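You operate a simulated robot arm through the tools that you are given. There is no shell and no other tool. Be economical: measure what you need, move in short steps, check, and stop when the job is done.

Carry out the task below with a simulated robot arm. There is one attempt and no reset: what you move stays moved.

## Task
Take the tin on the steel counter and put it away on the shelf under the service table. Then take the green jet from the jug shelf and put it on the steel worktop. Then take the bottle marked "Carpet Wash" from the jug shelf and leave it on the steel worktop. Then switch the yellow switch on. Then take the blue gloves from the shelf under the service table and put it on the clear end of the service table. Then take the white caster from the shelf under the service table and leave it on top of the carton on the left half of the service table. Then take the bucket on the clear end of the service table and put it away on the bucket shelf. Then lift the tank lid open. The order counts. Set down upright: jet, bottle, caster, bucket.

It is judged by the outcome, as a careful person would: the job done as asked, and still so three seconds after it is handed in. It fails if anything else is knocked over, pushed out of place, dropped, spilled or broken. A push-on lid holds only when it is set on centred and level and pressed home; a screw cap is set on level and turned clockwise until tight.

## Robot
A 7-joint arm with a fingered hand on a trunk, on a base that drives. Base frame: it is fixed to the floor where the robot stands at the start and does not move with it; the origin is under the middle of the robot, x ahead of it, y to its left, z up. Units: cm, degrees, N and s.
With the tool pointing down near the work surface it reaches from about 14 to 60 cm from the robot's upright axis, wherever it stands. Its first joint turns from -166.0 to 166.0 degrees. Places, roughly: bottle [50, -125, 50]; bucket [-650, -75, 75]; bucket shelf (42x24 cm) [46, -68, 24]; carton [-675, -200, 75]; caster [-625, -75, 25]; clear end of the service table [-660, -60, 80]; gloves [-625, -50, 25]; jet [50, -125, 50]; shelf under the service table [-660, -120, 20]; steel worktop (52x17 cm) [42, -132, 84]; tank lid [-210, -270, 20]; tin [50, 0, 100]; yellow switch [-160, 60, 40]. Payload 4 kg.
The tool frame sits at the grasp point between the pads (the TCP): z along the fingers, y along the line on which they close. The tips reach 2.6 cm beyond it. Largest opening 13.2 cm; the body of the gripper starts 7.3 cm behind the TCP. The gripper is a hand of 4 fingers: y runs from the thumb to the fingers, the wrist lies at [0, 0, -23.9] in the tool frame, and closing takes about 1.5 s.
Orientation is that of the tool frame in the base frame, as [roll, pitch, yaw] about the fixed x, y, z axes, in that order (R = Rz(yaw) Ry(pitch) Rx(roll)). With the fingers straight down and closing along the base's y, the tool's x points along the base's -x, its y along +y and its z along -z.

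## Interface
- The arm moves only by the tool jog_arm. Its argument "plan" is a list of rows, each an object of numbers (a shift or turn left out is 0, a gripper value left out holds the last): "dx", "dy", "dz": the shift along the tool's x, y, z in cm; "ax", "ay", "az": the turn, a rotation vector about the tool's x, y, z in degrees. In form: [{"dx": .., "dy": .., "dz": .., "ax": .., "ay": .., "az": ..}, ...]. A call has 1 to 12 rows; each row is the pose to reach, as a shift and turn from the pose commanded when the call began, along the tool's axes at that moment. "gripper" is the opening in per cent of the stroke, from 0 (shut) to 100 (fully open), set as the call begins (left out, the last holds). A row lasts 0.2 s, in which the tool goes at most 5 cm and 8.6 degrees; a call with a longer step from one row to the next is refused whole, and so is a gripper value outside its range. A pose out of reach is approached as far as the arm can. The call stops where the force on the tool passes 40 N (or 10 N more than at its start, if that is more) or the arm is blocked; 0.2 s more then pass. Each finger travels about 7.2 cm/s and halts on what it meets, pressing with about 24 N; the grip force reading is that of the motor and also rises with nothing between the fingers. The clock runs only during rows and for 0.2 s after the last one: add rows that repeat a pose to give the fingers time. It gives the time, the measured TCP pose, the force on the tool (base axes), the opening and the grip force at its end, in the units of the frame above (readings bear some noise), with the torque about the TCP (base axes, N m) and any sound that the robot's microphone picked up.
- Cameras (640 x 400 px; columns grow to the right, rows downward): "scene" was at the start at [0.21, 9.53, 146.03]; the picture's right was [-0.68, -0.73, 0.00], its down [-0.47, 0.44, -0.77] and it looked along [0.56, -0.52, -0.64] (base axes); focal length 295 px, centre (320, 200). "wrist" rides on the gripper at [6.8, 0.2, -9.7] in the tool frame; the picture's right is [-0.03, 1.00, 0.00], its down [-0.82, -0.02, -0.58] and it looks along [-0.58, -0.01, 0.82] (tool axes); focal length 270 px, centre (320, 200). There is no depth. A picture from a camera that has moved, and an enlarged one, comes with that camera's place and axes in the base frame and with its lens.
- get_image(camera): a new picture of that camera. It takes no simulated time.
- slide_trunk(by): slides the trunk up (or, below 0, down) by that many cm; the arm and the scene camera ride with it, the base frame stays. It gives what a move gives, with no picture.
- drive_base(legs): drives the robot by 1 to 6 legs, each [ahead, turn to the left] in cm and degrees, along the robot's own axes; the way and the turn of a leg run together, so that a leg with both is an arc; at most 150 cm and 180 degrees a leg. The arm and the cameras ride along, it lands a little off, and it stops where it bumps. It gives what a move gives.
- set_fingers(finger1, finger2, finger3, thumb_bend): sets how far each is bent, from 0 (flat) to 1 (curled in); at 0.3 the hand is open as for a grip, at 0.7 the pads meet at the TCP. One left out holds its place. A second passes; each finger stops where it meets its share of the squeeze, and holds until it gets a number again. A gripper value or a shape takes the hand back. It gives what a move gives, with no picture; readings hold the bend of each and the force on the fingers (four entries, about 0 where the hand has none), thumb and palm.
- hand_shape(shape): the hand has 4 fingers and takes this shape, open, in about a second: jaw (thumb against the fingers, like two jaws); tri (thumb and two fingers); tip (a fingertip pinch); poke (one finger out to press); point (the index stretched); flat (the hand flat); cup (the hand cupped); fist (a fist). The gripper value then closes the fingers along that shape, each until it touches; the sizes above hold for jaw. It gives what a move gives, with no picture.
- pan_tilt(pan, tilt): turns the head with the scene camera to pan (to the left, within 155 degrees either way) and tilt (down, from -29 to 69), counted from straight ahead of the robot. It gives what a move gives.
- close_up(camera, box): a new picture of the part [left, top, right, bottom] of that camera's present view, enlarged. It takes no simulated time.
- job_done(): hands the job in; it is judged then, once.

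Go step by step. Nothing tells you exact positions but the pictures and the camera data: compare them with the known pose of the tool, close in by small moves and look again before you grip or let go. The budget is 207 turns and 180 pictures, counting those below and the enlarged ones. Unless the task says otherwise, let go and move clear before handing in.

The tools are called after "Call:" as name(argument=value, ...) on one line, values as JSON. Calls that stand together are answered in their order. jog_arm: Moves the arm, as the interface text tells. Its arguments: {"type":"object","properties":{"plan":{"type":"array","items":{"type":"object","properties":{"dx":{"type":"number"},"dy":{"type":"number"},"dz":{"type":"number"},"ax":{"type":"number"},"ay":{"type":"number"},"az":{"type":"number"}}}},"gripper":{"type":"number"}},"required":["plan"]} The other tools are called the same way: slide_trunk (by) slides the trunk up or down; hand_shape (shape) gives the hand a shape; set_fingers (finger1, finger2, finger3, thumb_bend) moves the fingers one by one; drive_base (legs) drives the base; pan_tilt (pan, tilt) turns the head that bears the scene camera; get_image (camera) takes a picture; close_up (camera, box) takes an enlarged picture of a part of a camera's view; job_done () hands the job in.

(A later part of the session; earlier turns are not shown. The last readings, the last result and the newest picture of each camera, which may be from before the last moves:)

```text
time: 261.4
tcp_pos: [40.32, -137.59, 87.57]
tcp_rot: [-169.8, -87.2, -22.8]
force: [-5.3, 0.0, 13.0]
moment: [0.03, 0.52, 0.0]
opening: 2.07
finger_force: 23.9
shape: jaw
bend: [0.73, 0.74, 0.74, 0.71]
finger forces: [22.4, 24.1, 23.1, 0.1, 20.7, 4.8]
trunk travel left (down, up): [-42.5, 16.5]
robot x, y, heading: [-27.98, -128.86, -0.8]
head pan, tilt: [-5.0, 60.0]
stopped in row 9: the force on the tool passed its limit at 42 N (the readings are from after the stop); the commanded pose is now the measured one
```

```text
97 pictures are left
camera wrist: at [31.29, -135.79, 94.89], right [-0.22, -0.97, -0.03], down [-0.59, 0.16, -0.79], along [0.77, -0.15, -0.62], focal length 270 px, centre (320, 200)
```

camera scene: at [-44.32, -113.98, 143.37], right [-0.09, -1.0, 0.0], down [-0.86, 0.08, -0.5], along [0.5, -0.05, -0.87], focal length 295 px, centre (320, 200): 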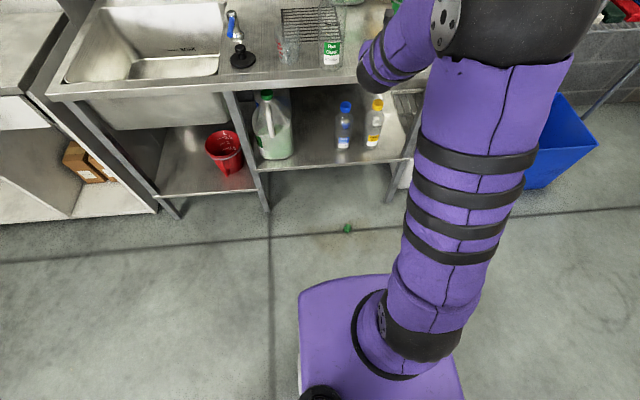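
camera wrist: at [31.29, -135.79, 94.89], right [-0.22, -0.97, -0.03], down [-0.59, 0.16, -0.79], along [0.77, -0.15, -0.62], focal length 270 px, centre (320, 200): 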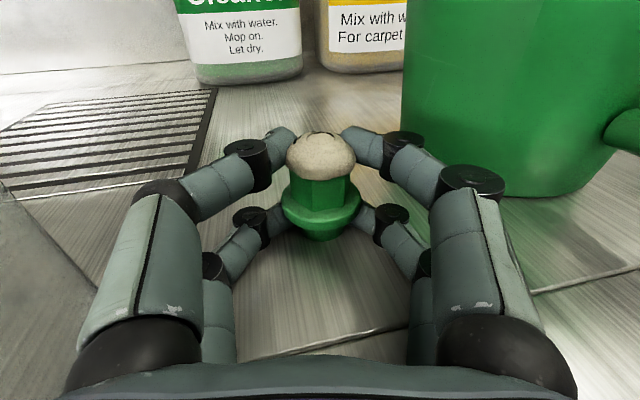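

Contact. Easing slightly and opening.

Call:
jog_arm(plan=[{"dx": 0.25}, {"dx": 0.25}, {"dx": 0.25}, {"dx": 0.25}, {"dx": 0.25}, {"dx": 0.25}], gripper=45)

Call:
get_image(camera="wrist")

```text
time: 262.8
tcp_pos: [40.42, -137.61, 87.57]
tcp_rot: [-170.8, -86.8, -21.8]
force: [0.9, 1.6, 5.7]
moment: [-0.05, 0.07, 0.03]
opening: 5.73
finger_force: 0.0
shape: jaw
bend: [0.73, 0.74, 0.73, 0.7]
finger forces: [0.0, 3.5, 0.9, 0.1, 0.0, 1.2]
trunk travel left (down, up): [-42.5, 16.5]
robot x, y, heading: [-28.58, -128.97, -0.3]
head pan, tilt: [-5.0, 60.0]
```

```text
96 pictures are left
camera wrist: at [31.36, -135.77, 94.98], right [-0.22, -0.97, -0.03], down [-0.6, 0.16, -0.78], along [0.77, -0.15, -0.62], focal length 270 px, centre (320, 200)
```

wrist: 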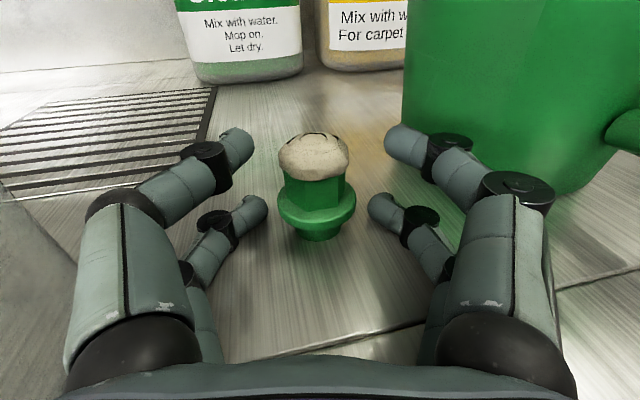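

The jet stands upright. Withdrawing.

Call:
jog_arm(plan=[{"dx": 0.5}, {"dx": 0.5, "dz": -3}, {"dx": 0.5, "dz": -7}, {"dx": 3, "dz": -10}, {"dx": 7, "dz": -12}, {"dx": 7, "dz": -12}])

Call:
get_image(camera="wrist")

```text
time: 264.2
tcp_pos: [29.2, -135.11, 95.16]
tcp_rot: [-170.9, -86.8, -21.7]
force: [-0.3, 0.2, 0.5]
moment: [0.0, 0.01, -0.01]
opening: 5.9
finger_force: 0.1
shape: jaw
bend: [0.73, 0.73, 0.73, 0.7]
finger forces: [0.0, 0.0, 0.0, 0.0, 0.0, 0.0]
trunk travel left (down, up): [-42.5, 16.5]
robot x, y, heading: [-28.31, -128.88, -0.7]
head pan, tilt: [-5.0, 60.0]
```

```text
95 pictures are left
camera wrist: at [20.11, -133.23, 102.56], right [-0.22, -0.97, -0.03], down [-0.6, 0.16, -0.78], along [0.77, -0.15, -0.62], focal length 270 px, centre (320, 200)
```

wrist: 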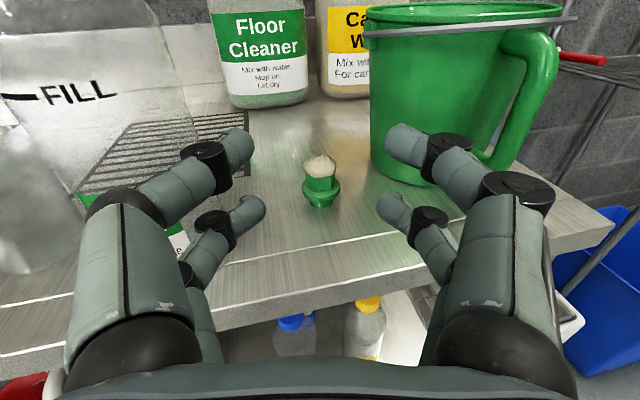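

Jet is standing at (43,-138) on the worktop. Now re-grasping the Floor Cleaner bottle to return it; moving to the former pre-grasp pose.

Call:
jog_arm(plan=[{"dx": 2.5, "dy": -3.3, "dz": -2, "ax": 3.7, "ay": -7.3, "az": -0.7}, {"dx": 5, "dy": -6.6, "dz": -2, "ax": 7.3, "ay": -14.5, "az": -1.4}, {"dx": 7.5, "dy": -9.9, "dz": -1.6, "ax": 11, "ay": -21.8, "az": -2.1}, {"dx": 7.5, "dy": -9.9, "dz": -1.6, "ax": 11, "ay": -21.8, "az": -2.1}, {"dx": 7.5, "dy": -9.9, "dz": -1.6, "ax": 11, "ay": -21.8, "az": -2.1}], gripper=85)

Call:
get_image(camera="wrist")

```text
time: 265.4
tcp_pos: [30.22, -125.23, 102.97]
tcp_rot: [-177.3, -65.0, -4.0]
force: [0.2, -0.2, 0.8]
moment: [0.02, 0.01, 0.05]
opening: 11.21
finger_force: 0.0
shape: jaw
bend: [0.54, 0.54, 0.54, 0.38]
finger forces: [0.0, 0.0, 0.1, 0.0, 0.0, 0.0]
trunk travel left (down, up): [-42.5, 16.5]
robot x, y, heading: [-27.88, -129.02, -0.7]
head pan, tilt: [-5.0, 60.0]
```

```text
94 pictures are left
camera wrist: at [24.35, -125.42, 113.21], right [-0.04, -1.0, -0.04], down [-0.87, 0.05, -0.5], along [0.5, 0.02, -0.87], focal length 270 px, centre (320, 200)
```

wrist: 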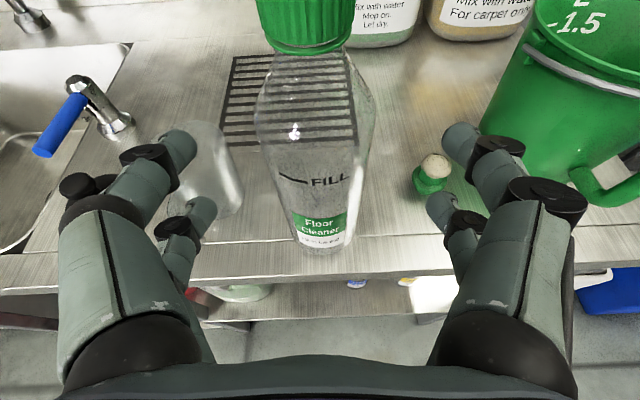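

Closing a bit and advancing on the bottle.

Call:
jog_arm(plan=[{"dx": -0.4}, {"dx": -0.4}, {"dx": -0.4, "dz": 3}, {"dx": -0.4, "dz": 6}, {"dx": -0.4, "dz": 9}, {"dx": -0.4, "dz": 11.9}, {"dx": -0.4, "dz": 11.9}], gripper=73)

Call:
jog_arm(plan=[{"dz": 0}, {"dz": 0}, {"dz": 0}, {"dz": 0}, {"dz": 0}, {"dz": 0}, {"dz": 0}, {"dz": 0}], gripper=0)

Call:
get_image(camera="wrist")

```text
time: 267.0
tcp_pos: [40.93, -125.5, 97.58]
tcp_rot: [-177.3, -65.1, -4.1]
force: [0.5, 0.5, -0.2]
moment: [-0.02, 0.0, 0.02]
opening: 9.69
finger_force: 0.0
shape: jaw
bend: [0.65, 0.65, 0.65, 0.54]
finger forces: [0.1, 0.1, 0.0, 0.0, 0.2, 0.0]
trunk travel left (down, up): [-42.5, 16.5]
robot x, y, heading: [-28.2, -128.93, -0.7]
head pan, tilt: [-5.0, 60.0]
```

```text
time: 268.8
tcp_pos: [40.93, -125.47, 97.69]
tcp_rot: [-177.3, -65.2, -4.0]
force: [1.5, -0.7, 2.8]
moment: [-0.02, -0.16, 0.02]
opening: 3.51
finger_force: 23.5
shape: jaw
bend: [0.8, 0.73, 0.73, 0.77]
finger forces: [52.1, 26.0, 30.1, 0.0, 47.8, 0.1]
trunk travel left (down, up): [-42.5, 16.5]
robot x, y, heading: [-27.98, -129.21, -0.4]
head pan, tilt: [-5.0, 60.0]
```

```text
93 pictures are left
camera wrist: at [35.02, -125.69, 107.92], right [-0.04, -1.0, -0.04], down [-0.87, 0.05, -0.5], along [0.5, 0.02, -0.87], focal length 270 px, centre (320, 200)
```

wrist: 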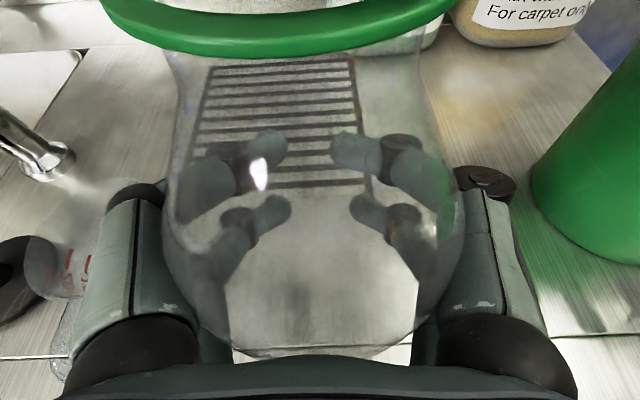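

Bottle gripped. Lifting slightly, backing out, lowering the trunk.

Call:
jog_arm(plan=[{"dx": 0.9, "dz": -0.42}, {"dx": 1.8, "dz": -0.85}, {"dx": 1.8, "dz": -0.85}])

Call:
drive_base(legs=[[-24, 0]])

Call:
slide_trunk(by=-40)

Call:
get_image(camera="scene")

```text
time: 269.6
tcp_pos: [40.71, -125.64, 99.66]
tcp_rot: [-177.3, -65.0, -4.0]
force: [-1.0, 0.6, -0.1]
moment: [0.01, 0.0, -0.01]
opening: 3.5
finger_force: 24.3
shape: jaw
bend: [0.8, 0.73, 0.73, 0.77]
finger forces: [51.3, 25.1, 29.5, 0.1, 46.8, 0.0]
trunk travel left (down, up): [-42.5, 16.5]
robot x, y, heading: [-28.71, -128.84, -0.7]
head pan, tilt: [-5.0, 60.0]
```

```text
time: 271.4
tcp_pos: [17.15, -125.25, 99.69]
tcp_rot: [-177.3, -65.1, -3.9]
force: [-1.1, 0.5, -0.1]
moment: [-0.02, -0.02, 0.04]
opening: 3.49
finger_force: 24.1
shape: jaw
bend: [0.8, 0.73, 0.73, 0.77]
finger forces: [51.4, 25.3, 29.5, 0.0, 46.9, 0.0]
trunk travel left (down, up): [-42.5, 16.5]
robot x, y, heading: [-51.83, -128.66, -0.8]
head pan, tilt: [-5.0, 60.0]
```

```text
time: 275.2
tcp_pos: [16.98, -125.28, 59.64]
tcp_rot: [-177.2, -65.1, -3.9]
force: [-0.7, 0.7, -0.2]
moment: [0.0, -0.02, 0.01]
opening: 3.51
finger_force: 23.9
shape: jaw
bend: [0.8, 0.73, 0.73, 0.77]
finger forces: [51.3, 25.3, 29.6, 0.0, 46.9, 0.0]
trunk travel left (down, up): [-2.5, 56.5]
robot x, y, heading: [-51.77, -128.78, -0.7]
head pan, tilt: [-5.0, 60.0]
```

```text
92 pictures are left
camera scene: at [-51.15, -113.89, 103.36], right [-0.1, -1.0, 0.0], down [-0.86, 0.08, -0.5], along [0.5, -0.05, -0.87], focal length 295 px, centre (320, 200)
```

scene: 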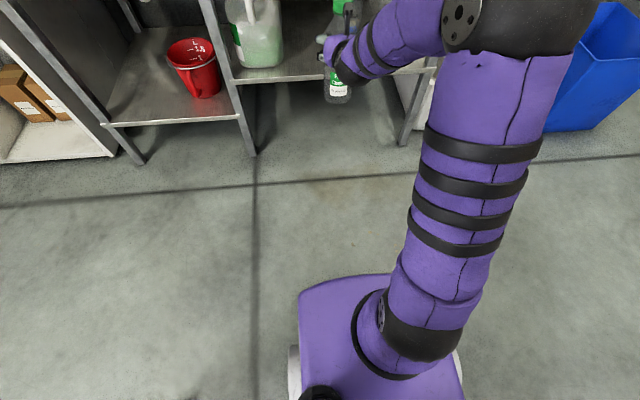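

Call:
jog_arm(plan=[{"dy": -3}, {"dy": -5.7}, {"dy": -5.7}])

Call:
drive_base(legs=[[29, 0]])

Call:
get_image(camera="wrist")

```text
time: 276.0
tcp_pos: [17.19, -119.55, 59.89]
tcp_rot: [-177.4, -65.1, -3.9]
force: [0.1, 0.2, -0.8]
moment: [-0.01, -0.03, -0.01]
opening: 3.51
finger_force: 23.6
shape: jaw
bend: [0.8, 0.73, 0.73, 0.77]
finger forces: [51.0, 25.2, 29.7, 0.1, 47.2, 0.0]
trunk travel left (down, up): [-2.5, 56.5]
robot x, y, heading: [-52.07, -128.51, -0.7]
head pan, tilt: [-5.0, 60.0]
```

```text
time: 278.0
tcp_pos: [46.84, -119.93, 59.83]
tcp_rot: [-177.3, -65.1, -4.1]
force: [0.5, 0.1, -0.7]
moment: [0.03, -0.01, 0.02]
opening: 3.49
finger_force: 23.8
shape: jaw
bend: [0.8, 0.73, 0.73, 0.77]
finger forces: [50.8, 25.2, 29.6, 0.0, 47.1, 0.0]
trunk travel left (down, up): [-2.5, 56.5]
robot x, y, heading: [-22.37, -128.99, -0.6]
head pan, tilt: [-5.0, 60.0]
```

```text
91 pictures are left
camera wrist: at [41.05, -120.12, 70.19], right [-0.04, -1.0, -0.04], down [-0.87, 0.05, -0.5], along [0.5, 0.02, -0.87], focal length 270 px, centre (320, 200)
```

wrist: 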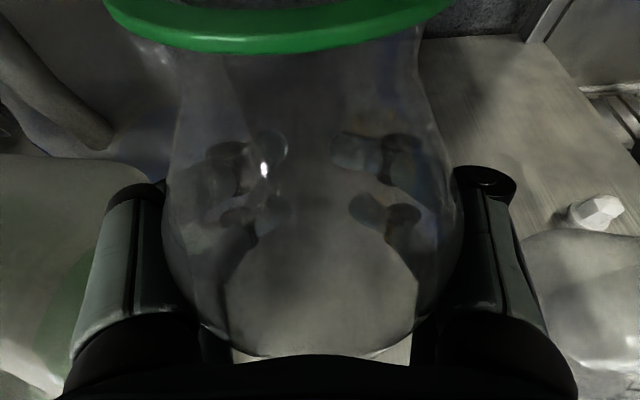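

Position matches the original view. Lowering the bottle to the shelf.

Call:
jog_arm(plan=[{"dx": -2.1, "dz": 0.7}, {"dx": -4.2, "dz": 1.4}, {"dx": -5.6, "dz": 1.85}, {"dx": -6.0, "dz": 2.0}, {"dx": -6.3, "dz": 2.07}, {"dx": -6.6, "dz": 2.2}, {"dx": -6.9, "dz": 2.3}, {"dx": -7.2, "dz": 2.45}])

Call:
jog_arm(plan=[{"dx": 0.15}, {"dx": 0.15}, {"dx": 0.15}, {"dx": 0.15}, {"dx": 0.15}, {"dx": 0.15}, {"dx": 0.15}], gripper=75)

Call:
get_image(camera="wrist")

```text
time: 279.8
tcp_pos: [46.1, -119.71, 52.71]
tcp_rot: [-177.3, -65.6, -4.0]
force: [-2.1, 0.4, 11.9]
moment: [0.03, 0.24, 0.0]
opening: 3.48
finger_force: 24.2
shape: jaw
bend: [0.8, 0.73, 0.73, 0.77]
finger forces: [50.8, 25.4, 30.1, 0.0, 47.4, 0.0]
trunk travel left (down, up): [-2.5, 56.5]
robot x, y, heading: [-22.09, -129.2, -0.6]
head pan, tilt: [-5.0, 60.0]
```

```text
time: 281.4
tcp_pos: [46.03, -119.71, 52.52]
tcp_rot: [-177.3, -65.1, -4.0]
force: [-0.7, 0.1, 0.0]
moment: [-0.01, -0.03, 0.01]
opening: 9.87
finger_force: 0.1
shape: jaw
bend: [0.64, 0.64, 0.64, 0.51]
finger forces: [0.1, 0.0, 0.0, 0.0, 0.0, 0.1]
trunk travel left (down, up): [-2.5, 56.5]
robot x, y, heading: [-22.23, -128.65, -0.7]
head pan, tilt: [-5.0, 60.0]
```

```text
90 pictures are left
camera wrist: at [40.25, -119.92, 62.7], right [-0.04, -1.0, -0.04], down [-0.87, 0.05, -0.5], along [0.5, 0.02, -0.87], focal length 270 px, centre (320, 200)
```

wrist: 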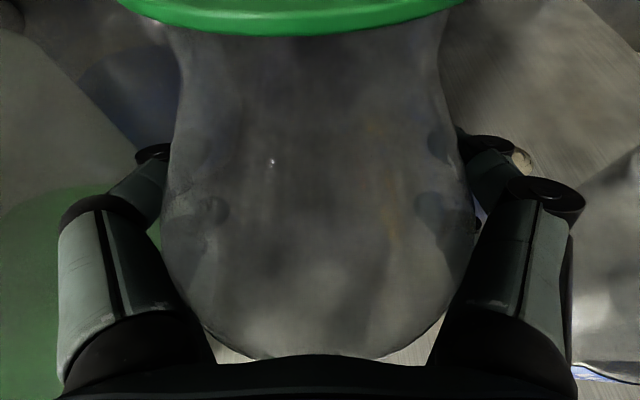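

Bottle back in place within about half a cm. Withdrawing and moving over to the Carpet Wash bottle.

Call:
jog_arm(plan=[{"dz": -3}, {"dz": -6}, {"dz": -9}, {"dz": -12}, {"dz": -14}, {"dz": -14}])

Call:
drive_base(legs=[[-14, 0]])

Call:
jog_arm(plan=[{"dy": 4.5}, {"dy": 9}, {"dy": 13.5}, {"dy": 18}, {"dy": 22.5}, {"dy": 25}, {"dy": 25}])

Call:
get_image(camera="wrist")

```text
time: 282.8
tcp_pos: [33.38, -119.43, 58.37]
tcp_rot: [-177.2, -65.2, -3.9]
force: [0.5, 0.4, 0.7]
moment: [0.01, 0.03, 0.01]
opening: 9.86
finger_force: 0.0
shape: jaw
bend: [0.64, 0.64, 0.64, 0.51]
finger forces: [0.1, 0.0, 0.0, 0.1, 0.0, 0.0]
trunk travel left (down, up): [-2.5, 56.5]
robot x, y, heading: [-22.32, -129.14, -0.7]
head pan, tilt: [-5.0, 60.0]
```

```text
time: 284.2
tcp_pos: [19.35, -119.25, 58.53]
tcp_rot: [-177.3, -65.0, -4.1]
force: [1.3, -1.1, -0.6]
moment: [-0.02, 0.01, -0.02]
opening: 9.86
finger_force: 0.2
shape: jaw
bend: [0.64, 0.64, 0.64, 0.51]
finger forces: [0.1, 0.0, 0.0, 0.1, 0.0, 0.0]
trunk travel left (down, up): [-2.5, 56.5]
robot x, y, heading: [-36.36, -129.2, -0.9]
head pan, tilt: [-5.0, 60.0]
```

```text
time: 285.8
tcp_pos: [18.77, -144.61, 58.02]
tcp_rot: [-177.3, -65.1, -4.1]
force: [-0.4, 0.3, 0.4]
moment: [-0.04, -0.01, -0.02]
opening: 9.86
finger_force: 0.0
shape: jaw
bend: [0.64, 0.64, 0.64, 0.51]
finger forces: [0.1, 0.1, 0.1, 0.0, 0.0, 0.1]
trunk travel left (down, up): [-2.5, 56.5]
robot x, y, heading: [-36.17, -128.79, -0.9]
head pan, tilt: [-5.0, 60.0]
```

```text
89 pictures are left
camera wrist: at [12.86, -144.79, 68.21], right [-0.04, -1.0, -0.04], down [-0.87, 0.06, -0.5], along [0.5, 0.02, -0.87], focal length 270 px, centre (320, 200)
```

wrist: 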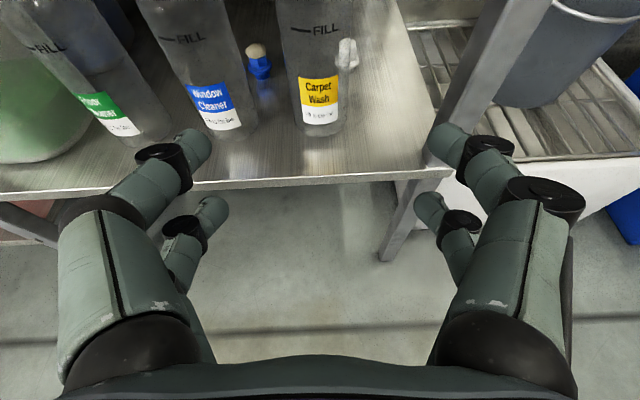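

The three bottles line up as before. The Carpet Wash bottle is at (44.4,-145). Driving in and grasping it.

Call:
drive_base(legs=[[14, 0]])

Call:
jog_arm(plan=[{"dx": 0.5, "dz": 3}, {"dx": 0.5, "dz": 6}, {"dx": 0.5, "dz": 9}, {"dx": 0.5, "dz": 11.5}, {"dx": 0.5, "dz": 13.2}, {"dx": 0.5, "dz": 13.2}], gripper=75)

Call:
get_image(camera="wrist")

```text
time: 287.1
tcp_pos: [32.99, -144.69, 57.94]
tcp_rot: [-177.3, -65.1, -4.1]
force: [-0.5, 0.1, 0.0]
moment: [-0.02, -0.01, 0.02]
opening: 9.88
finger_force: 0.1
shape: jaw
bend: [0.64, 0.64, 0.64, 0.51]
finger forces: [0.0, 0.1, 0.0, 0.0, 0.1, 0.1]
trunk travel left (down, up): [-2.5, 56.5]
robot x, y, heading: [-22.0, -128.84, -0.8]
head pan, tilt: [-5.0, 60.0]
```

```text
time: 288.5
tcp_pos: [45.0, -144.91, 52.64]
tcp_rot: [-177.3, -65.1, -4.1]
force: [-1.0, 0.2, 0.5]
moment: [0.02, 0.0, 0.0]
opening: 9.87
finger_force: 0.2
shape: jaw
bend: [0.64, 0.64, 0.64, 0.51]
finger forces: [0.0, 0.1, 0.1, 0.1, 0.1, 0.1]
trunk travel left (down, up): [-2.5, 56.5]
robot x, y, heading: [-22.42, -128.76, -0.9]
head pan, tilt: [-5.0, 60.0]
```

```text
88 pictures are left
camera wrist: at [39.25, -145.15, 62.89], right [-0.04, -1.0, -0.04], down [-0.87, 0.06, -0.5], along [0.5, 0.02, -0.87], focal length 270 px, centre (320, 200)
```

wrist: 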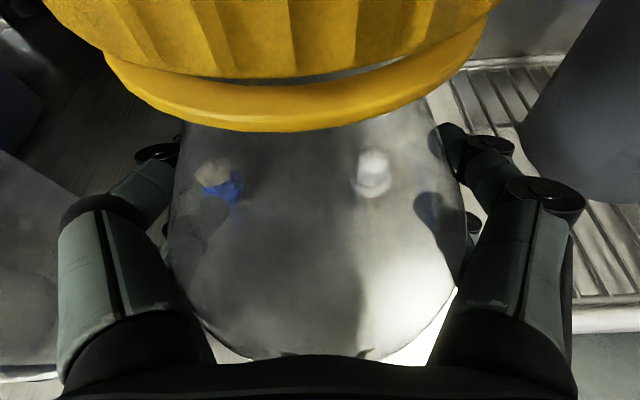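

Call:
jog_arm(plan=[{"dz": 0}, {"dz": 0}, {"dz": 0}, {"dz": 0}, {"dz": 0}, {"dz": 0}, {"dz": 0}, {"dz": 0}], gripper=0)

Call:
jog_arm(plan=[{"dx": 0.9, "dz": -0.42}, {"dx": 1.8, "dz": -0.85}, {"dx": 3.6, "dz": -1.7}, {"dx": 5.4, "dz": -2.5}, {"dx": 5.4, "dz": -2.5}])

Call:
get_image(camera="wrist")

```text
time: 290.3
tcp_pos: [45.05, -144.94, 52.77]
tcp_rot: [-177.2, -65.2, -4.1]
force: [2.9, 0.1, 5.5]
moment: [-0.03, -0.25, 0.03]
opening: 3.61
finger_force: 24.2
shape: jaw
bend: [0.8, 0.72, 0.72, 0.77]
finger forces: [53.1, 26.4, 27.9, 0.0, 51.4, 0.0]
trunk travel left (down, up): [-2.5, 56.5]
robot x, y, heading: [-22.21, -128.85, -0.7]
head pan, tilt: [-5.0, 60.0]
```

```text
time: 291.5
tcp_pos: [45.18, -145.03, 58.64]
tcp_rot: [-177.4, -65.1, -4.0]
force: [-0.8, 0.6, -0.4]
moment: [0.0, -0.01, -0.02]
opening: 3.59
finger_force: 24.0
shape: jaw
bend: [0.8, 0.72, 0.72, 0.77]
finger forces: [51.7, 25.0, 26.7, 0.0, 49.7, 0.1]
trunk travel left (down, up): [-2.5, 56.5]
robot x, y, heading: [-22.01, -128.84, -0.6]
head pan, tilt: [-5.0, 60.0]
```

```text
87 pictures are left
camera wrist: at [39.33, -145.26, 68.99], right [-0.04, -1.0, -0.04], down [-0.87, 0.06, -0.5], along [0.5, 0.02, -0.87], focal length 270 px, centre (320, 200)
```

wrist: 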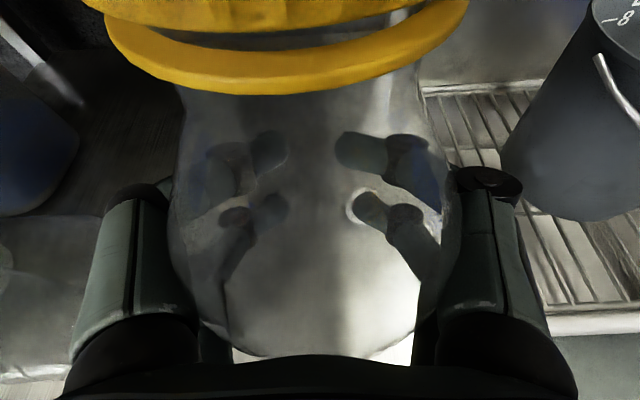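

Lifted. Backing out, raising, shifting left to y≈-125 and driving over the worktop.

Call:
drive_base(legs=[[-26, 0]])

Call:
slide_trunk(by=40)

Call:
slide_trunk(by=6)

Call:
jog_arm(plan=[{"dy": -4}, {"dy": -8}, {"dy": -12}, {"dy": -16}, {"dy": -19.5}, {"dy": -19.5}])

Call:
drive_base(legs=[[21, 0]])

Call:
get_image(camera="wrist")

```text
time: 293.4
tcp_pos: [19.18, -144.24, 58.78]
tcp_rot: [-177.3, -65.1, -3.7]
force: [-1.2, 0.0, -0.3]
moment: [-0.04, 0.01, 0.01]
opening: 3.57
finger_force: 23.8
shape: jaw
bend: [0.8, 0.72, 0.72, 0.77]
finger forces: [51.6, 25.1, 26.8, 0.0, 49.6, 0.1]
trunk travel left (down, up): [-2.5, 56.5]
robot x, y, heading: [-48.33, -128.62, -0.4]
head pan, tilt: [-5.0, 60.0]
```

```text
time: 297.2
tcp_pos: [19.27, -144.28, 98.75]
tcp_rot: [-177.3, -65.1, -3.7]
force: [-0.4, -0.1, -0.6]
moment: [0.0, 0.0, -0.02]
opening: 3.58
finger_force: 24.4
shape: jaw
bend: [0.8, 0.72, 0.72, 0.77]
finger forces: [51.6, 25.2, 26.7, 0.1, 49.7, 0.0]
trunk travel left (down, up): [-42.5, 16.5]
robot x, y, heading: [-48.08, -128.49, -0.3]
head pan, tilt: [-5.0, 60.0]
```

```text
time: 298.2
tcp_pos: [19.23, -144.32, 104.74]
tcp_rot: [-177.3, -65.1, -3.7]
force: [-0.5, 0.1, 0.1]
moment: [-0.03, -0.03, -0.03]
opening: 3.58
finger_force: 23.6
shape: jaw
bend: [0.8, 0.72, 0.72, 0.77]
finger forces: [51.6, 25.3, 26.8, 0.0, 49.7, 0.0]
trunk travel left (down, up): [-48.5, 10.5]
robot x, y, heading: [-48.32, -128.75, -0.4]
head pan, tilt: [-5.0, 60.0]
```

```text
time: 299.6
tcp_pos: [19.5, -124.72, 105.21]
tcp_rot: [-177.4, -65.0, -3.7]
force: [-0.8, -0.1, -0.9]
moment: [0.02, -0.03, -0.05]
opening: 3.56
finger_force: 23.6
shape: jaw
bend: [0.8, 0.72, 0.72, 0.77]
finger forces: [49.5, 25.5, 27.2, 0.0, 48.6, 0.1]
trunk travel left (down, up): [-48.5, 10.5]
robot x, y, heading: [-48.19, -128.81, -0.3]
head pan, tilt: [-5.0, 60.0]
```

```text
time: 301.2
tcp_pos: [40.41, -124.49, 105.22]
tcp_rot: [-177.2, -65.0, -3.5]
force: [0.6, 0.5, 0.1]
moment: [0.0, -0.02, 0.01]
opening: 3.57
finger_force: 24.2
shape: jaw
bend: [0.8, 0.72, 0.72, 0.77]
finger forces: [49.5, 25.5, 27.3, 0.0, 48.6, 0.0]
trunk travel left (down, up): [-48.5, 10.5]
robot x, y, heading: [-27.07, -128.89, 0.1]
head pan, tilt: [-5.0, 60.0]
```

```text
86 pictures are left
camera wrist: at [34.68, -124.79, 115.5], right [-0.03, -1.0, -0.04], down [-0.87, 0.04, -0.5], along [0.5, 0.02, -0.87], focal length 270 px, centre (320, 200)
```

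wrist: 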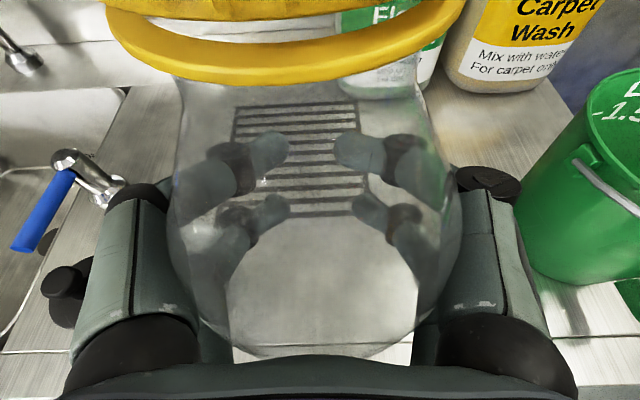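

Call:
jog_arm(plan=[{"dx": -2, "dy": 0.8, "dz": 2}, {"dx": -4, "dy": 0.8, "dz": 3.5}, {"dx": -5.2, "dy": 0.8, "dz": 4.1}, {"dx": -5.6, "dy": 0.8, "dz": 4.3}, {"dx": -5.9, "dy": 0.8, "dz": 4.45}, {"dx": -6.2, "dy": 0.8, "dz": 4.6}, {"dx": -6.5, "dy": 0.8, "dz": 4.7}, {"dx": -6.8, "dy": 0.8, "dz": 4.85}])

Call:
jog_arm(plan=[{"dx": 0.15}, {"dx": 0.15}, {"dx": 0.15}, {"dx": 0.15}, {"dx": 0.15}, {"dx": 0.15}, {"dx": 0.15}], gripper=78)

Call:
jog_arm(plan=[{"dz": -3}, {"dz": -6}, {"dz": -9}, {"dz": -12}, {"dz": -14}, {"dz": -14}])

Call:
get_image(camera="wrist")

```text
time: 303.0
tcp_pos: [41.96, -125.2, 97.8]
tcp_rot: [-177.3, -65.9, -3.4]
force: [-5.7, -0.5, 27.4]
moment: [-0.1, 0.54, -0.02]
opening: 3.54
finger_force: 24.1
shape: jaw
bend: [0.8, 0.72, 0.72, 0.77]
finger forces: [50.1, 25.2, 26.9, 0.1, 48.2, 0.1]
trunk travel left (down, up): [-48.5, 10.5]
robot x, y, heading: [-26.84, -129.08, -0.1]
head pan, tilt: [-5.0, 60.0]
```

```text
time: 304.6
tcp_pos: [41.96, -125.26, 97.29]
tcp_rot: [-177.3, -65.0, -3.3]
force: [0.0, -0.1, 0.4]
moment: [0.02, -0.02, 0.0]
opening: 10.28
finger_force: 0.1
shape: jaw
bend: [0.61, 0.61, 0.61, 0.47]
finger forces: [0.0, 0.0, 0.1, 0.0, 0.1, 0.1]
trunk travel left (down, up): [-48.5, 10.5]
robot x, y, heading: [-26.7, -128.61, 0.2]
head pan, tilt: [-5.0, 60.0]
```

```text
time: 306.0
tcp_pos: [29.25, -124.92, 103.1]
tcp_rot: [-177.3, -65.1, -3.4]
force: [-0.7, 0.7, -0.1]
moment: [-0.01, -0.01, 0.02]
opening: 10.28
finger_force: 0.1
shape: jaw
bend: [0.61, 0.61, 0.61, 0.47]
finger forces: [0.1, 0.1, 0.0, 0.0, 0.0, 0.0]
trunk travel left (down, up): [-48.5, 10.5]
robot x, y, heading: [-27.01, -128.71, 0.2]
head pan, tilt: [-5.0, 60.0]
```

```text
85 pictures are left
camera wrist: at [23.43, -125.15, 113.45], right [-0.03, -1.0, -0.04], down [-0.87, 0.05, -0.5], along [0.5, 0.02, -0.87], focal length 270 px, centre (320, 200)
```

wrist: 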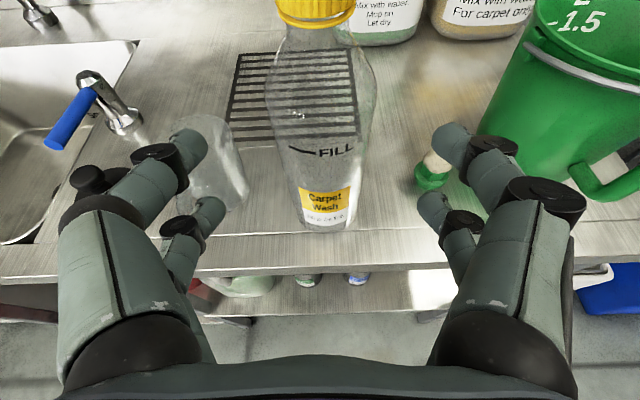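

Carpet Wash stands on the worktop next to the jet. Next the yellow switch: backing away and driving toward the low bench at (-160,60).

Call:
drive_base(legs=[[-60, 0], [-45, 0]])

Call:
drive_base(legs=[[0, 96]])

Call:
pan_tilt(pan=15, tilt=35)

Call:
get_image(camera="scene")

```text
time: 311.7
tcp_pos: [-75.71, -124.47, 103.16]
tcp_rot: [-177.3, -65.1, -4.6]
force: [-0.5, 0.0, -0.4]
moment: [0.01, 0.04, 0.02]
opening: 10.26
finger_force: 0.0
shape: jaw
bend: [0.61, 0.61, 0.61, 0.47]
finger forces: [0.0, 0.1, 0.0, 0.0, 0.0, 0.0]
trunk travel left (down, up): [-48.5, 10.5]
robot x, y, heading: [-132.24, -127.28, -1.3]
head pan, tilt: [-5.0, 60.0]
```

```text
time: 316.6
tcp_pos: [-139.37, -71.01, 103.16]
tcp_rot: [-177.4, -65.2, 89.8]
force: [0.0, 0.2, 0.7]
moment: [0.02, 0.01, 0.01]
opening: 10.27
finger_force: 0.2
shape: jaw
bend: [0.61, 0.61, 0.61, 0.47]
finger forces: [0.1, 0.0, 0.0, 0.0, 0.0, 0.1]
trunk travel left (down, up): [-48.5, 10.5]
robot x, y, heading: [-132.37, -127.47, 93.2]
head pan, tilt: [-5.0, 60.0]
```

```text
time: 317.5
tcp_pos: [-139.13, -71.09, 103.11]
tcp_rot: [-177.3, -65.2, 89.8]
force: [-0.2, 0.2, 0.1]
moment: [-0.01, 0.0, 0.0]
opening: 10.29
finger_force: 0.1
shape: jaw
bend: [0.61, 0.61, 0.61, 0.47]
finger forces: [0.1, 0.0, 0.0, 0.0, 0.0, 0.0]
trunk travel left (down, up): [-48.5, 10.5]
robot x, y, heading: [-131.98, -127.23, 93.5]
head pan, tilt: [15.0, 35.0]
```

```text
84 pictures are left
camera scene: at [-149.82, -125.64, 152.78], right [0.95, 0.31, 0.0], down [0.18, -0.55, -0.82], along [-0.26, 0.78, -0.57], focal length 295 px, centre (320, 200)
```

scene: 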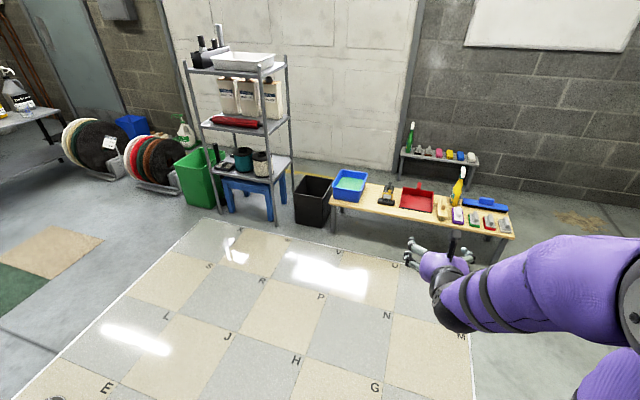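

Call:
close_up(camera="scene", box=[320, 150, 520, 260])

Call:
drive_base(legs=[[60, 0], [37, 0]])

Call:
pan_tilt(pan=20, tilt=50)

Call:
get_image(camera="scene")

```text
3.20 times, centred on (420, 205) of scene
camera zoom: at [-149.82, -125.64, 152.78], right [0.95, 0.31, 0.0], down [0.18, -0.55, -0.82], along [-0.26, 0.78, -0.57], focal length 945 px, centre (0, 184)
```

zoom: 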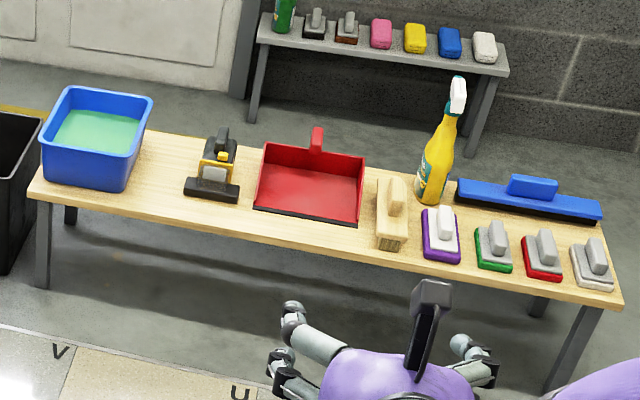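

```text
time: 322.7
tcp_pos: [-142.51, 22.99, 103.23]
tcp_rot: [-177.2, -65.1, 88.7]
force: [0.3, 0.5, 0.5]
moment: [0.0, 0.03, -0.01]
opening: 10.27
finger_force: 0.0
shape: jaw
bend: [0.61, 0.61, 0.61, 0.47]
finger forces: [0.1, 0.0, 0.1, 0.0, 0.0, 0.1]
trunk travel left (down, up): [-48.5, 10.5]
robot x, y, heading: [-136.39, -33.54, 92.4]
head pan, tilt: [15.0, 35.0]
```

```text
time: 323.4
tcp_pos: [-142.41, 22.98, 103.14]
tcp_rot: [-177.3, -65.1, 88.7]
force: [-1.2, -0.5, 0.2]
moment: [0.0, 0.01, -0.01]
opening: 10.28
finger_force: 0.2
shape: jaw
bend: [0.61, 0.61, 0.61, 0.47]
finger forces: [0.0, 0.0, 0.1, 0.0, 0.0, 0.0]
trunk travel left (down, up): [-48.5, 10.5]
robot x, y, heading: [-136.38, -33.18, 91.9]
head pan, tilt: [20.0, 50.0]
```

```text
82 pictures are left
camera scene: at [-154.49, -32.67, 150.62], right [0.93, 0.38, 0.0], down [0.29, -0.71, -0.64], along [-0.24, 0.6, -0.77], focal length 295 px, centre (320, 200)
```

scene: 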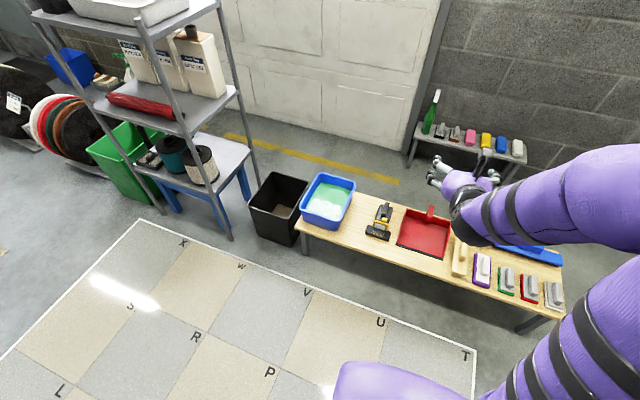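

Call:
close_up(camera="scene", box=[350, 195, 410, 245])

```text
8.00 times, centred on (380, 220) of scene
camera zoom: at [-154.49, -32.67, 150.62], right [0.93, 0.38, 0.0], down [0.29, -0.71, -0.64], along [-0.24, 0.6, -0.77], focal length 2362 px, centre (-160, 40)
```

zoom: 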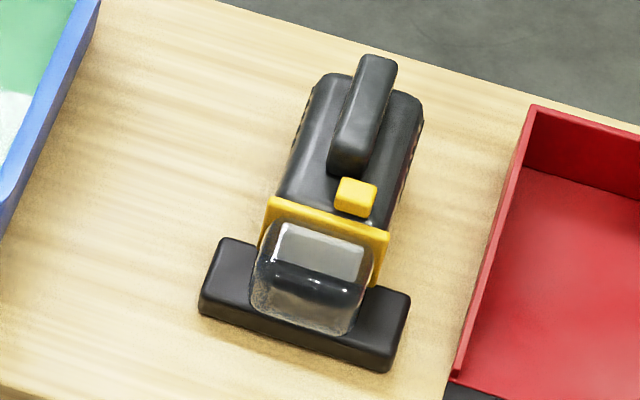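

The switch is a yellow key on top of the hand vacuum on the bench, at about (-157.5,53.4,40.6). Driving a bit closer, turning the hand down, lowering.

Call:
drive_base(legs=[[27, 0]])

Call:
jog_arm(plan=[{"ay": -8}, {"ay": -16}, {"ay": -24}, {"ay": -32}, {"ay": -40}, {"ay": -48}, {"ay": -56}, {"ay": -64}, {"ay": -64}])

Call:
slide_trunk(by=-36)

Call:
hand_shape(shape="poke")

Call:
get_image(camera="wrist")

```text
time: 325.3
tcp_pos: [-143.33, 49.69, 103.17]
tcp_rot: [-177.3, -65.1, 88.6]
force: [0.0, 1.2, -0.2]
moment: [0.03, 0.01, -0.01]
opening: 10.29
finger_force: 0.0
shape: jaw
bend: [0.61, 0.61, 0.61, 0.47]
finger forces: [0.0, 0.0, 0.0, 0.1, 0.1, 0.0]
trunk travel left (down, up): [-48.5, 10.5]
robot x, y, heading: [-137.5, -6.91, 92.0]
head pan, tilt: [20.0, 50.0]
```

```text
time: 327.3
tcp_pos: [-143.47, 49.56, 103.1]
tcp_rot: [-178.8, -1.1, 91.1]
force: [0.9, -0.6, -0.4]
moment: [-0.03, 0.01, 0.01]
opening: 10.29
finger_force: 0.0
shape: jaw
bend: [0.61, 0.61, 0.61, 0.47]
finger forces: [0.0, 0.0, 0.0, 0.1, 0.1, 0.0]
out of reach, approached as far as the arm can: row 3, 4
trunk travel left (down, up): [-48.5, 10.5]
robot x, y, heading: [-137.68, -7.13, 92.1]
head pan, tilt: [20.0, 50.0]
```

```text
time: 330.8
tcp_pos: [-143.43, 49.58, 67.14]
tcp_rot: [-178.8, -1.1, 91.1]
force: [0.4, 0.5, 0.0]
moment: [0.02, 0.0, 0.02]
opening: 10.28
finger_force: 0.1
shape: jaw
bend: [0.61, 0.61, 0.61, 0.47]
finger forces: [0.0, 0.1, 0.0, 0.1, 0.0, 0.0]
trunk travel left (down, up): [-12.5, 46.5]
robot x, y, heading: [-137.45, -6.94, 92.0]
head pan, tilt: [20.0, 50.0]
```

```text
time: 331.7
tcp_pos: [-143.48, 49.55, 67.2]
tcp_rot: [-178.9, -1.2, 91.1]
force: [-0.8, 0.4, -0.3]
moment: [-0.02, -0.02, 0.0]
opening: 0.02
finger_force: 0.0
shape: poke
bend: [1.0, 1.0, 1.0, 0.34]
finger forces: [0.1, 0.0, 0.1, 0.0, 0.0, 0.0]
trunk travel left (down, up): [-12.5, 46.5]
robot x, y, heading: [-137.6, -6.65, 91.7]
head pan, tilt: [20.0, 50.0]
```

```text
80 pictures are left
camera wrist: at [-143.09, 56.23, 76.94], right [1.0, -0.01, -0.02], down [0.01, -0.83, 0.56], along [-0.02, -0.56, -0.83], focal length 270 px, centre (320, 200)
```

wrist: 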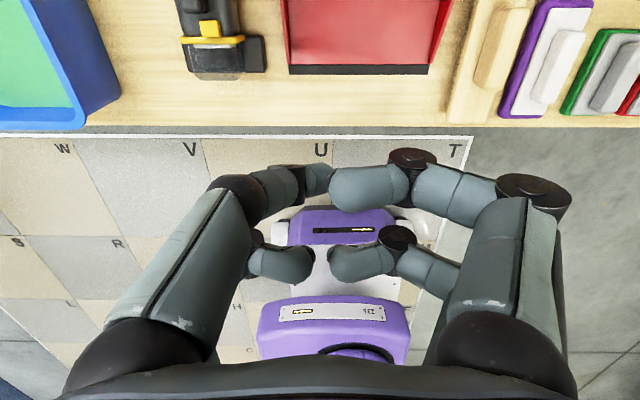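

Call:
hand_shape(shape="point")

Call:
get_image(camera="wrist")

```text
time: 332.6
tcp_pos: [-143.36, 49.48, 67.12]
tcp_rot: [-178.9, -1.1, 91.2]
force: [0.5, -0.1, -0.8]
moment: [0.0, 0.01, -0.02]
opening: 0.01
finger_force: 0.0
shape: point
bend: [0.24, 0.99, 1.0, 0.39]
finger forces: [0.0, 0.0, 0.0, 0.1, 0.1, 0.0]
trunk travel left (down, up): [-12.5, 46.5]
robot x, y, heading: [-137.78, -6.93, 91.7]
head pan, tilt: [20.0, 50.0]
```

```text
79 pictures are left
camera wrist: at [-143.09, 56.23, 76.94], right [1.0, -0.01, -0.02], down [0.01, -0.83, 0.56], along [-0.02, -0.56, -0.83], focal length 270 px, centre (320, 200)
```

wrist: 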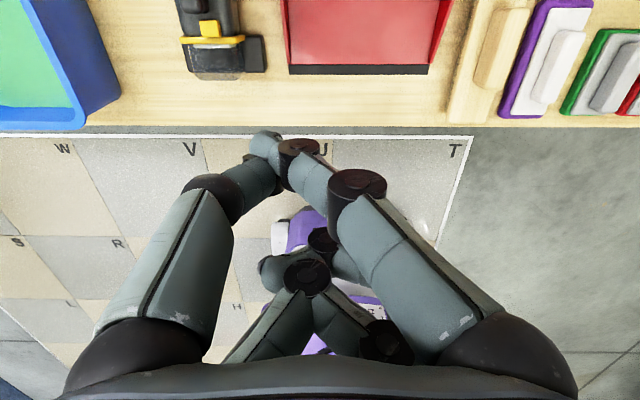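

Button is at about (-157.4,55.4,38.5). Moving above it for a close look.

Call:
jog_arm(plan=[{"dx": 1.5, "dy": -3.5, "dz": 2.5}, {"dx": 3, "dy": -7, "dz": 5}, {"dx": 4.5, "dy": -10.5, "dz": 7.5}, {"dx": 5, "dy": -14, "dz": 10}, {"dx": 5, "dy": -14, "dz": 10}])

Call:
get_image(camera="wrist")

```text
time: 333.8
tcp_pos: [-157.75, 54.73, 57.45]
tcp_rot: [-178.9, -1.2, 91.1]
force: [0.4, 0.9, 0.7]
moment: [0.01, 0.0, 0.01]
opening: 0.0
finger_force: 0.0
shape: point
bend: [0.15, 0.99, 1.0, 0.43]
finger forces: [0.0, 0.0, 0.0, 0.1, 0.0, 0.0]
trunk travel left (down, up): [-12.5, 46.5]
robot x, y, heading: [-137.61, -7.2, 92.0]
head pan, tilt: [20.0, 50.0]
```

```text
78 pictures are left
camera wrist: at [-157.44, 61.42, 67.25], right [1.0, -0.01, -0.02], down [0.01, -0.83, 0.56], along [-0.02, -0.56, -0.83], focal length 270 px, centre (320, 200)
```

wrist: 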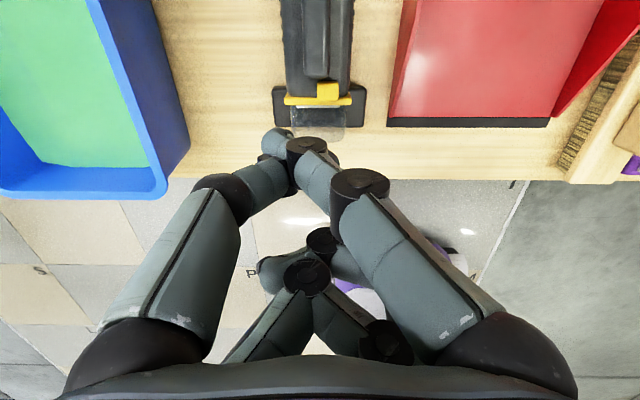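

Call:
close_up(camera="wrist", box=[260, 0, 390, 140])

```text
2.86 times, centred on (325, 70) of wrist
camera zoom: at [-157.44, 61.42, 67.25], right [1.0, -0.01, -0.02], down [0.01, -0.83, 0.56], along [-0.02, -0.56, -0.83], focal length 772 px, centre (306, 571)
```

zoom: 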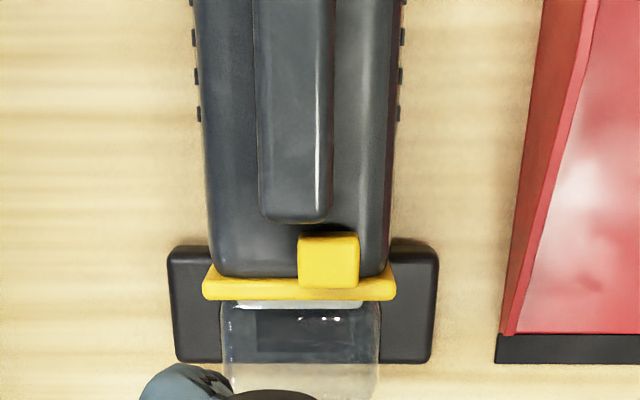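

It's a yellow press key in front of the handle. Positioning the index tip above it and descending part way.

Call:
jog_arm(plan=[{"dx": -1.5, "dy": 2.5, "dz": 2}, {"dx": -1.5, "dy": 2.5, "dz": 6}, {"dx": -1.5, "dy": 2.5, "dz": 10}, {"dx": -1.5, "dy": 2.5, "dz": 12}, {"dx": -1.5, "dy": 2.5, "dz": 12}])

Call:
get_image(camera="wrist")

```text
time: 335.0
tcp_pos: [-155.54, 53.25, 45.64]
tcp_rot: [-178.9, -1.0, 91.0]
force: [-0.4, 0.5, -0.7]
moment: [-0.02, 0.03, -0.02]
opening: 0.0
finger_force: 0.1
shape: point
bend: [0.12, 0.99, 1.0, 0.44]
finger forces: [0.1, 0.0, 0.0, 0.0, 0.1, 0.0]
trunk travel left (down, up): [-12.5, 46.5]
robot x, y, heading: [-137.43, -6.43, 92.0]
head pan, tilt: [20.0, 50.0]
```

```text
76 pictures are left
camera wrist: at [-155.28, 60.0, 55.43], right [1.0, -0.01, -0.02], down [0.01, -0.83, 0.56], along [-0.02, -0.56, -0.83], focal length 270 px, centre (320, 200)
```

wrist: 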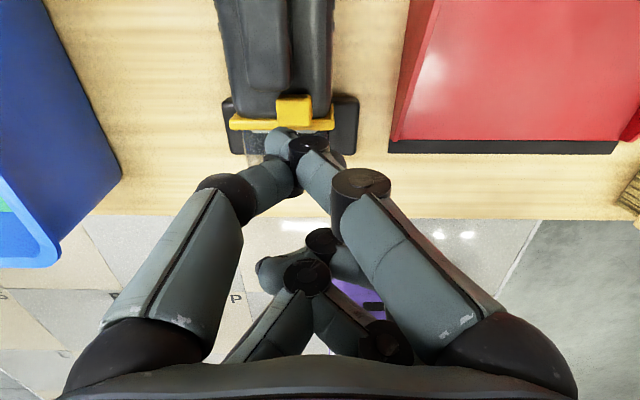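

Fingertip lines up above the key. Pressing down.

Call:
jog_arm(plan=[{"dz": 1.5}, {"dz": 2.5}, {"dz": 3.2}, {"dz": 3.8}, {"dz": 4.4}, {"dz": 5}, {"dz": 5.6}, {"dz": 6.2}, {"dz": 6.8}, {"dz": 7.4}])

Call:
get_image(camera="wrist")

```text
time: 336.6
tcp_pos: [-156.0, 53.62, 41.02]
tcp_rot: [-178.4, -1.7, 91.1]
force: [-0.4, -5.8, 25.7]
moment: [0.25, 0.55, 0.12]
opening: 0.0
finger_force: 0.0
shape: point
bend: [0.26, 0.99, 1.0, 0.46]
finger forces: [0.0, 0.1, 0.0, 0.0, 0.0, 0.0]
trunk travel left (down, up): [-12.5, 46.5]
robot x, y, heading: [-137.38, -7.02, 91.9]
head pan, tilt: [20.0, 50.0]
stopped in row 7: the force on the tool passed its limit at 44 N (the readings are from after the stop); the commanded pose is now the measured one
```

```text
75 pictures are left
camera wrist: at [-155.54, 60.12, 50.94], right [1.0, 0.0, -0.03], down [0.01, -0.83, 0.55], along [-0.03, -0.55, -0.83], focal length 270 px, centre (320, 200)
```

wrist: 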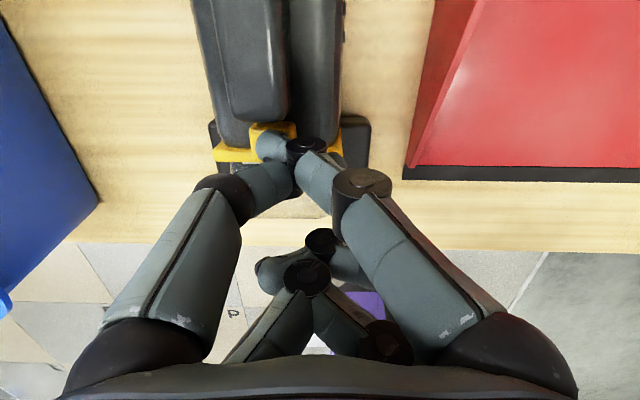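

Call:
jog_arm(plan=[{"dz": -2}, {"dz": -4}, {"dz": -6, "dx": -2}, {"dz": -6, "dx": -4}, {"dz": -6, "dx": -4}])

Call:
close_up(camera="wrist", box=[220, 0, 380, 120])

```text
time: 337.8
tcp_pos: [-155.37, 49.31, 46.65]
tcp_rot: [-178.7, -1.4, 91.1]
force: [-0.2, 0.6, 0.7]
moment: [0.01, -0.03, -0.01]
opening: 0.0
finger_force: 0.1
shape: point
bend: [0.12, 0.99, 1.0, 0.45]
finger forces: [0.0, 0.0, 0.0, 0.1, 0.0, 0.1]
trunk travel left (down, up): [-12.5, 46.5]
robot x, y, heading: [-137.37, -6.75, 92.1]
head pan, tilt: [20.0, 50.0]
```

```text
3.33 times, centred on (300, 60) of wrist
camera zoom: at [-154.99, 55.98, 56.38], right [1.0, -0.01, -0.03], down [0.01, -0.83, 0.56], along [-0.02, -0.56, -0.83], focal length 901 px, centre (387, 667)
```

zoom: 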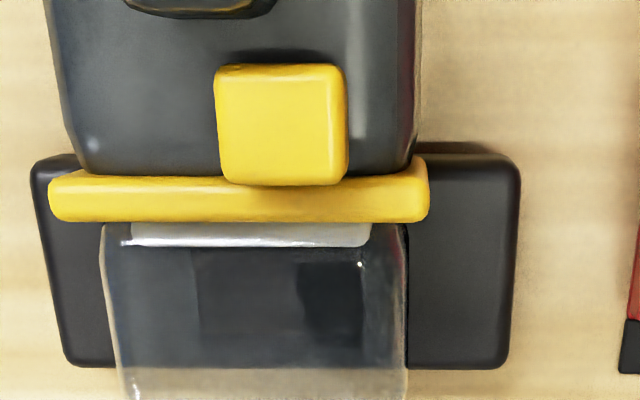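

The tip had slid to the key's left edge. I'll re-aim about 1 cm right and press again.

Call:
jog_arm(plan=[{"dx": 3.7, "dy": 0.7}, {"dx": 3.7, "dy": 0.7, "dz": 2}, {"dx": 3.7, "dy": 0.7, "dz": 4}, {"dx": 3.7, "dy": 0.7, "dz": 4.8}, {"dx": 3.7, "dy": 0.7, "dz": 5.4}, {"dx": 3.7, "dy": 0.7, "dz": 6}, {"dx": 3.7, "dy": 0.7, "dz": 6.6}, {"dx": 3.7, "dy": 0.7, "dz": 7.2}, {"dx": 3.7, "dy": 0.7, "dz": 7.8}])

Call:
get_image(camera="wrist")

```text
time: 339.4
tcp_pos: [-155.33, 53.35, 40.99]
tcp_rot: [-178.0, -2.2, 91.2]
force: [0.0, -4.1, 26.7]
moment: [0.24, 0.57, 0.13]
opening: 0.0
finger_force: 0.0
shape: point
bend: [0.26, 0.99, 1.0, 0.46]
finger forces: [0.0, 0.0, 0.0, 0.1, 0.0, 0.0]
trunk travel left (down, up): [-12.5, 46.5]
robot x, y, heading: [-137.62, -6.97, 91.7]
head pan, tilt: [20.0, 50.0]
stopped in row 8: the force on the tool passed its limit at 44 N (the readings are from after the stop); the commanded pose is now the measured one
```

```text
73 pictures are left
camera wrist: at [-154.98, 59.96, 50.94], right [1.0, 0.0, -0.03], down [0.02, -0.84, 0.55], along [-0.03, -0.55, -0.84], focal length 270 px, centre (320, 200)
```

wrist: 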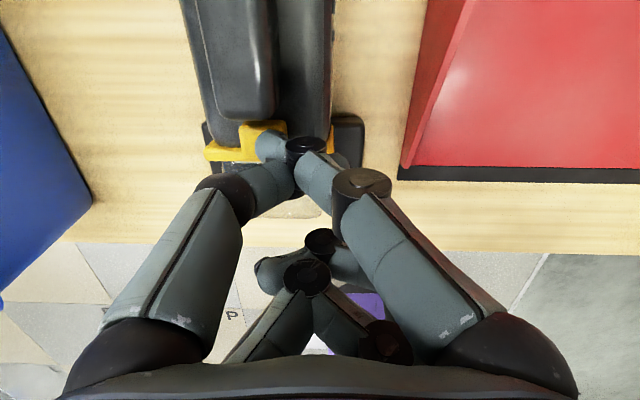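

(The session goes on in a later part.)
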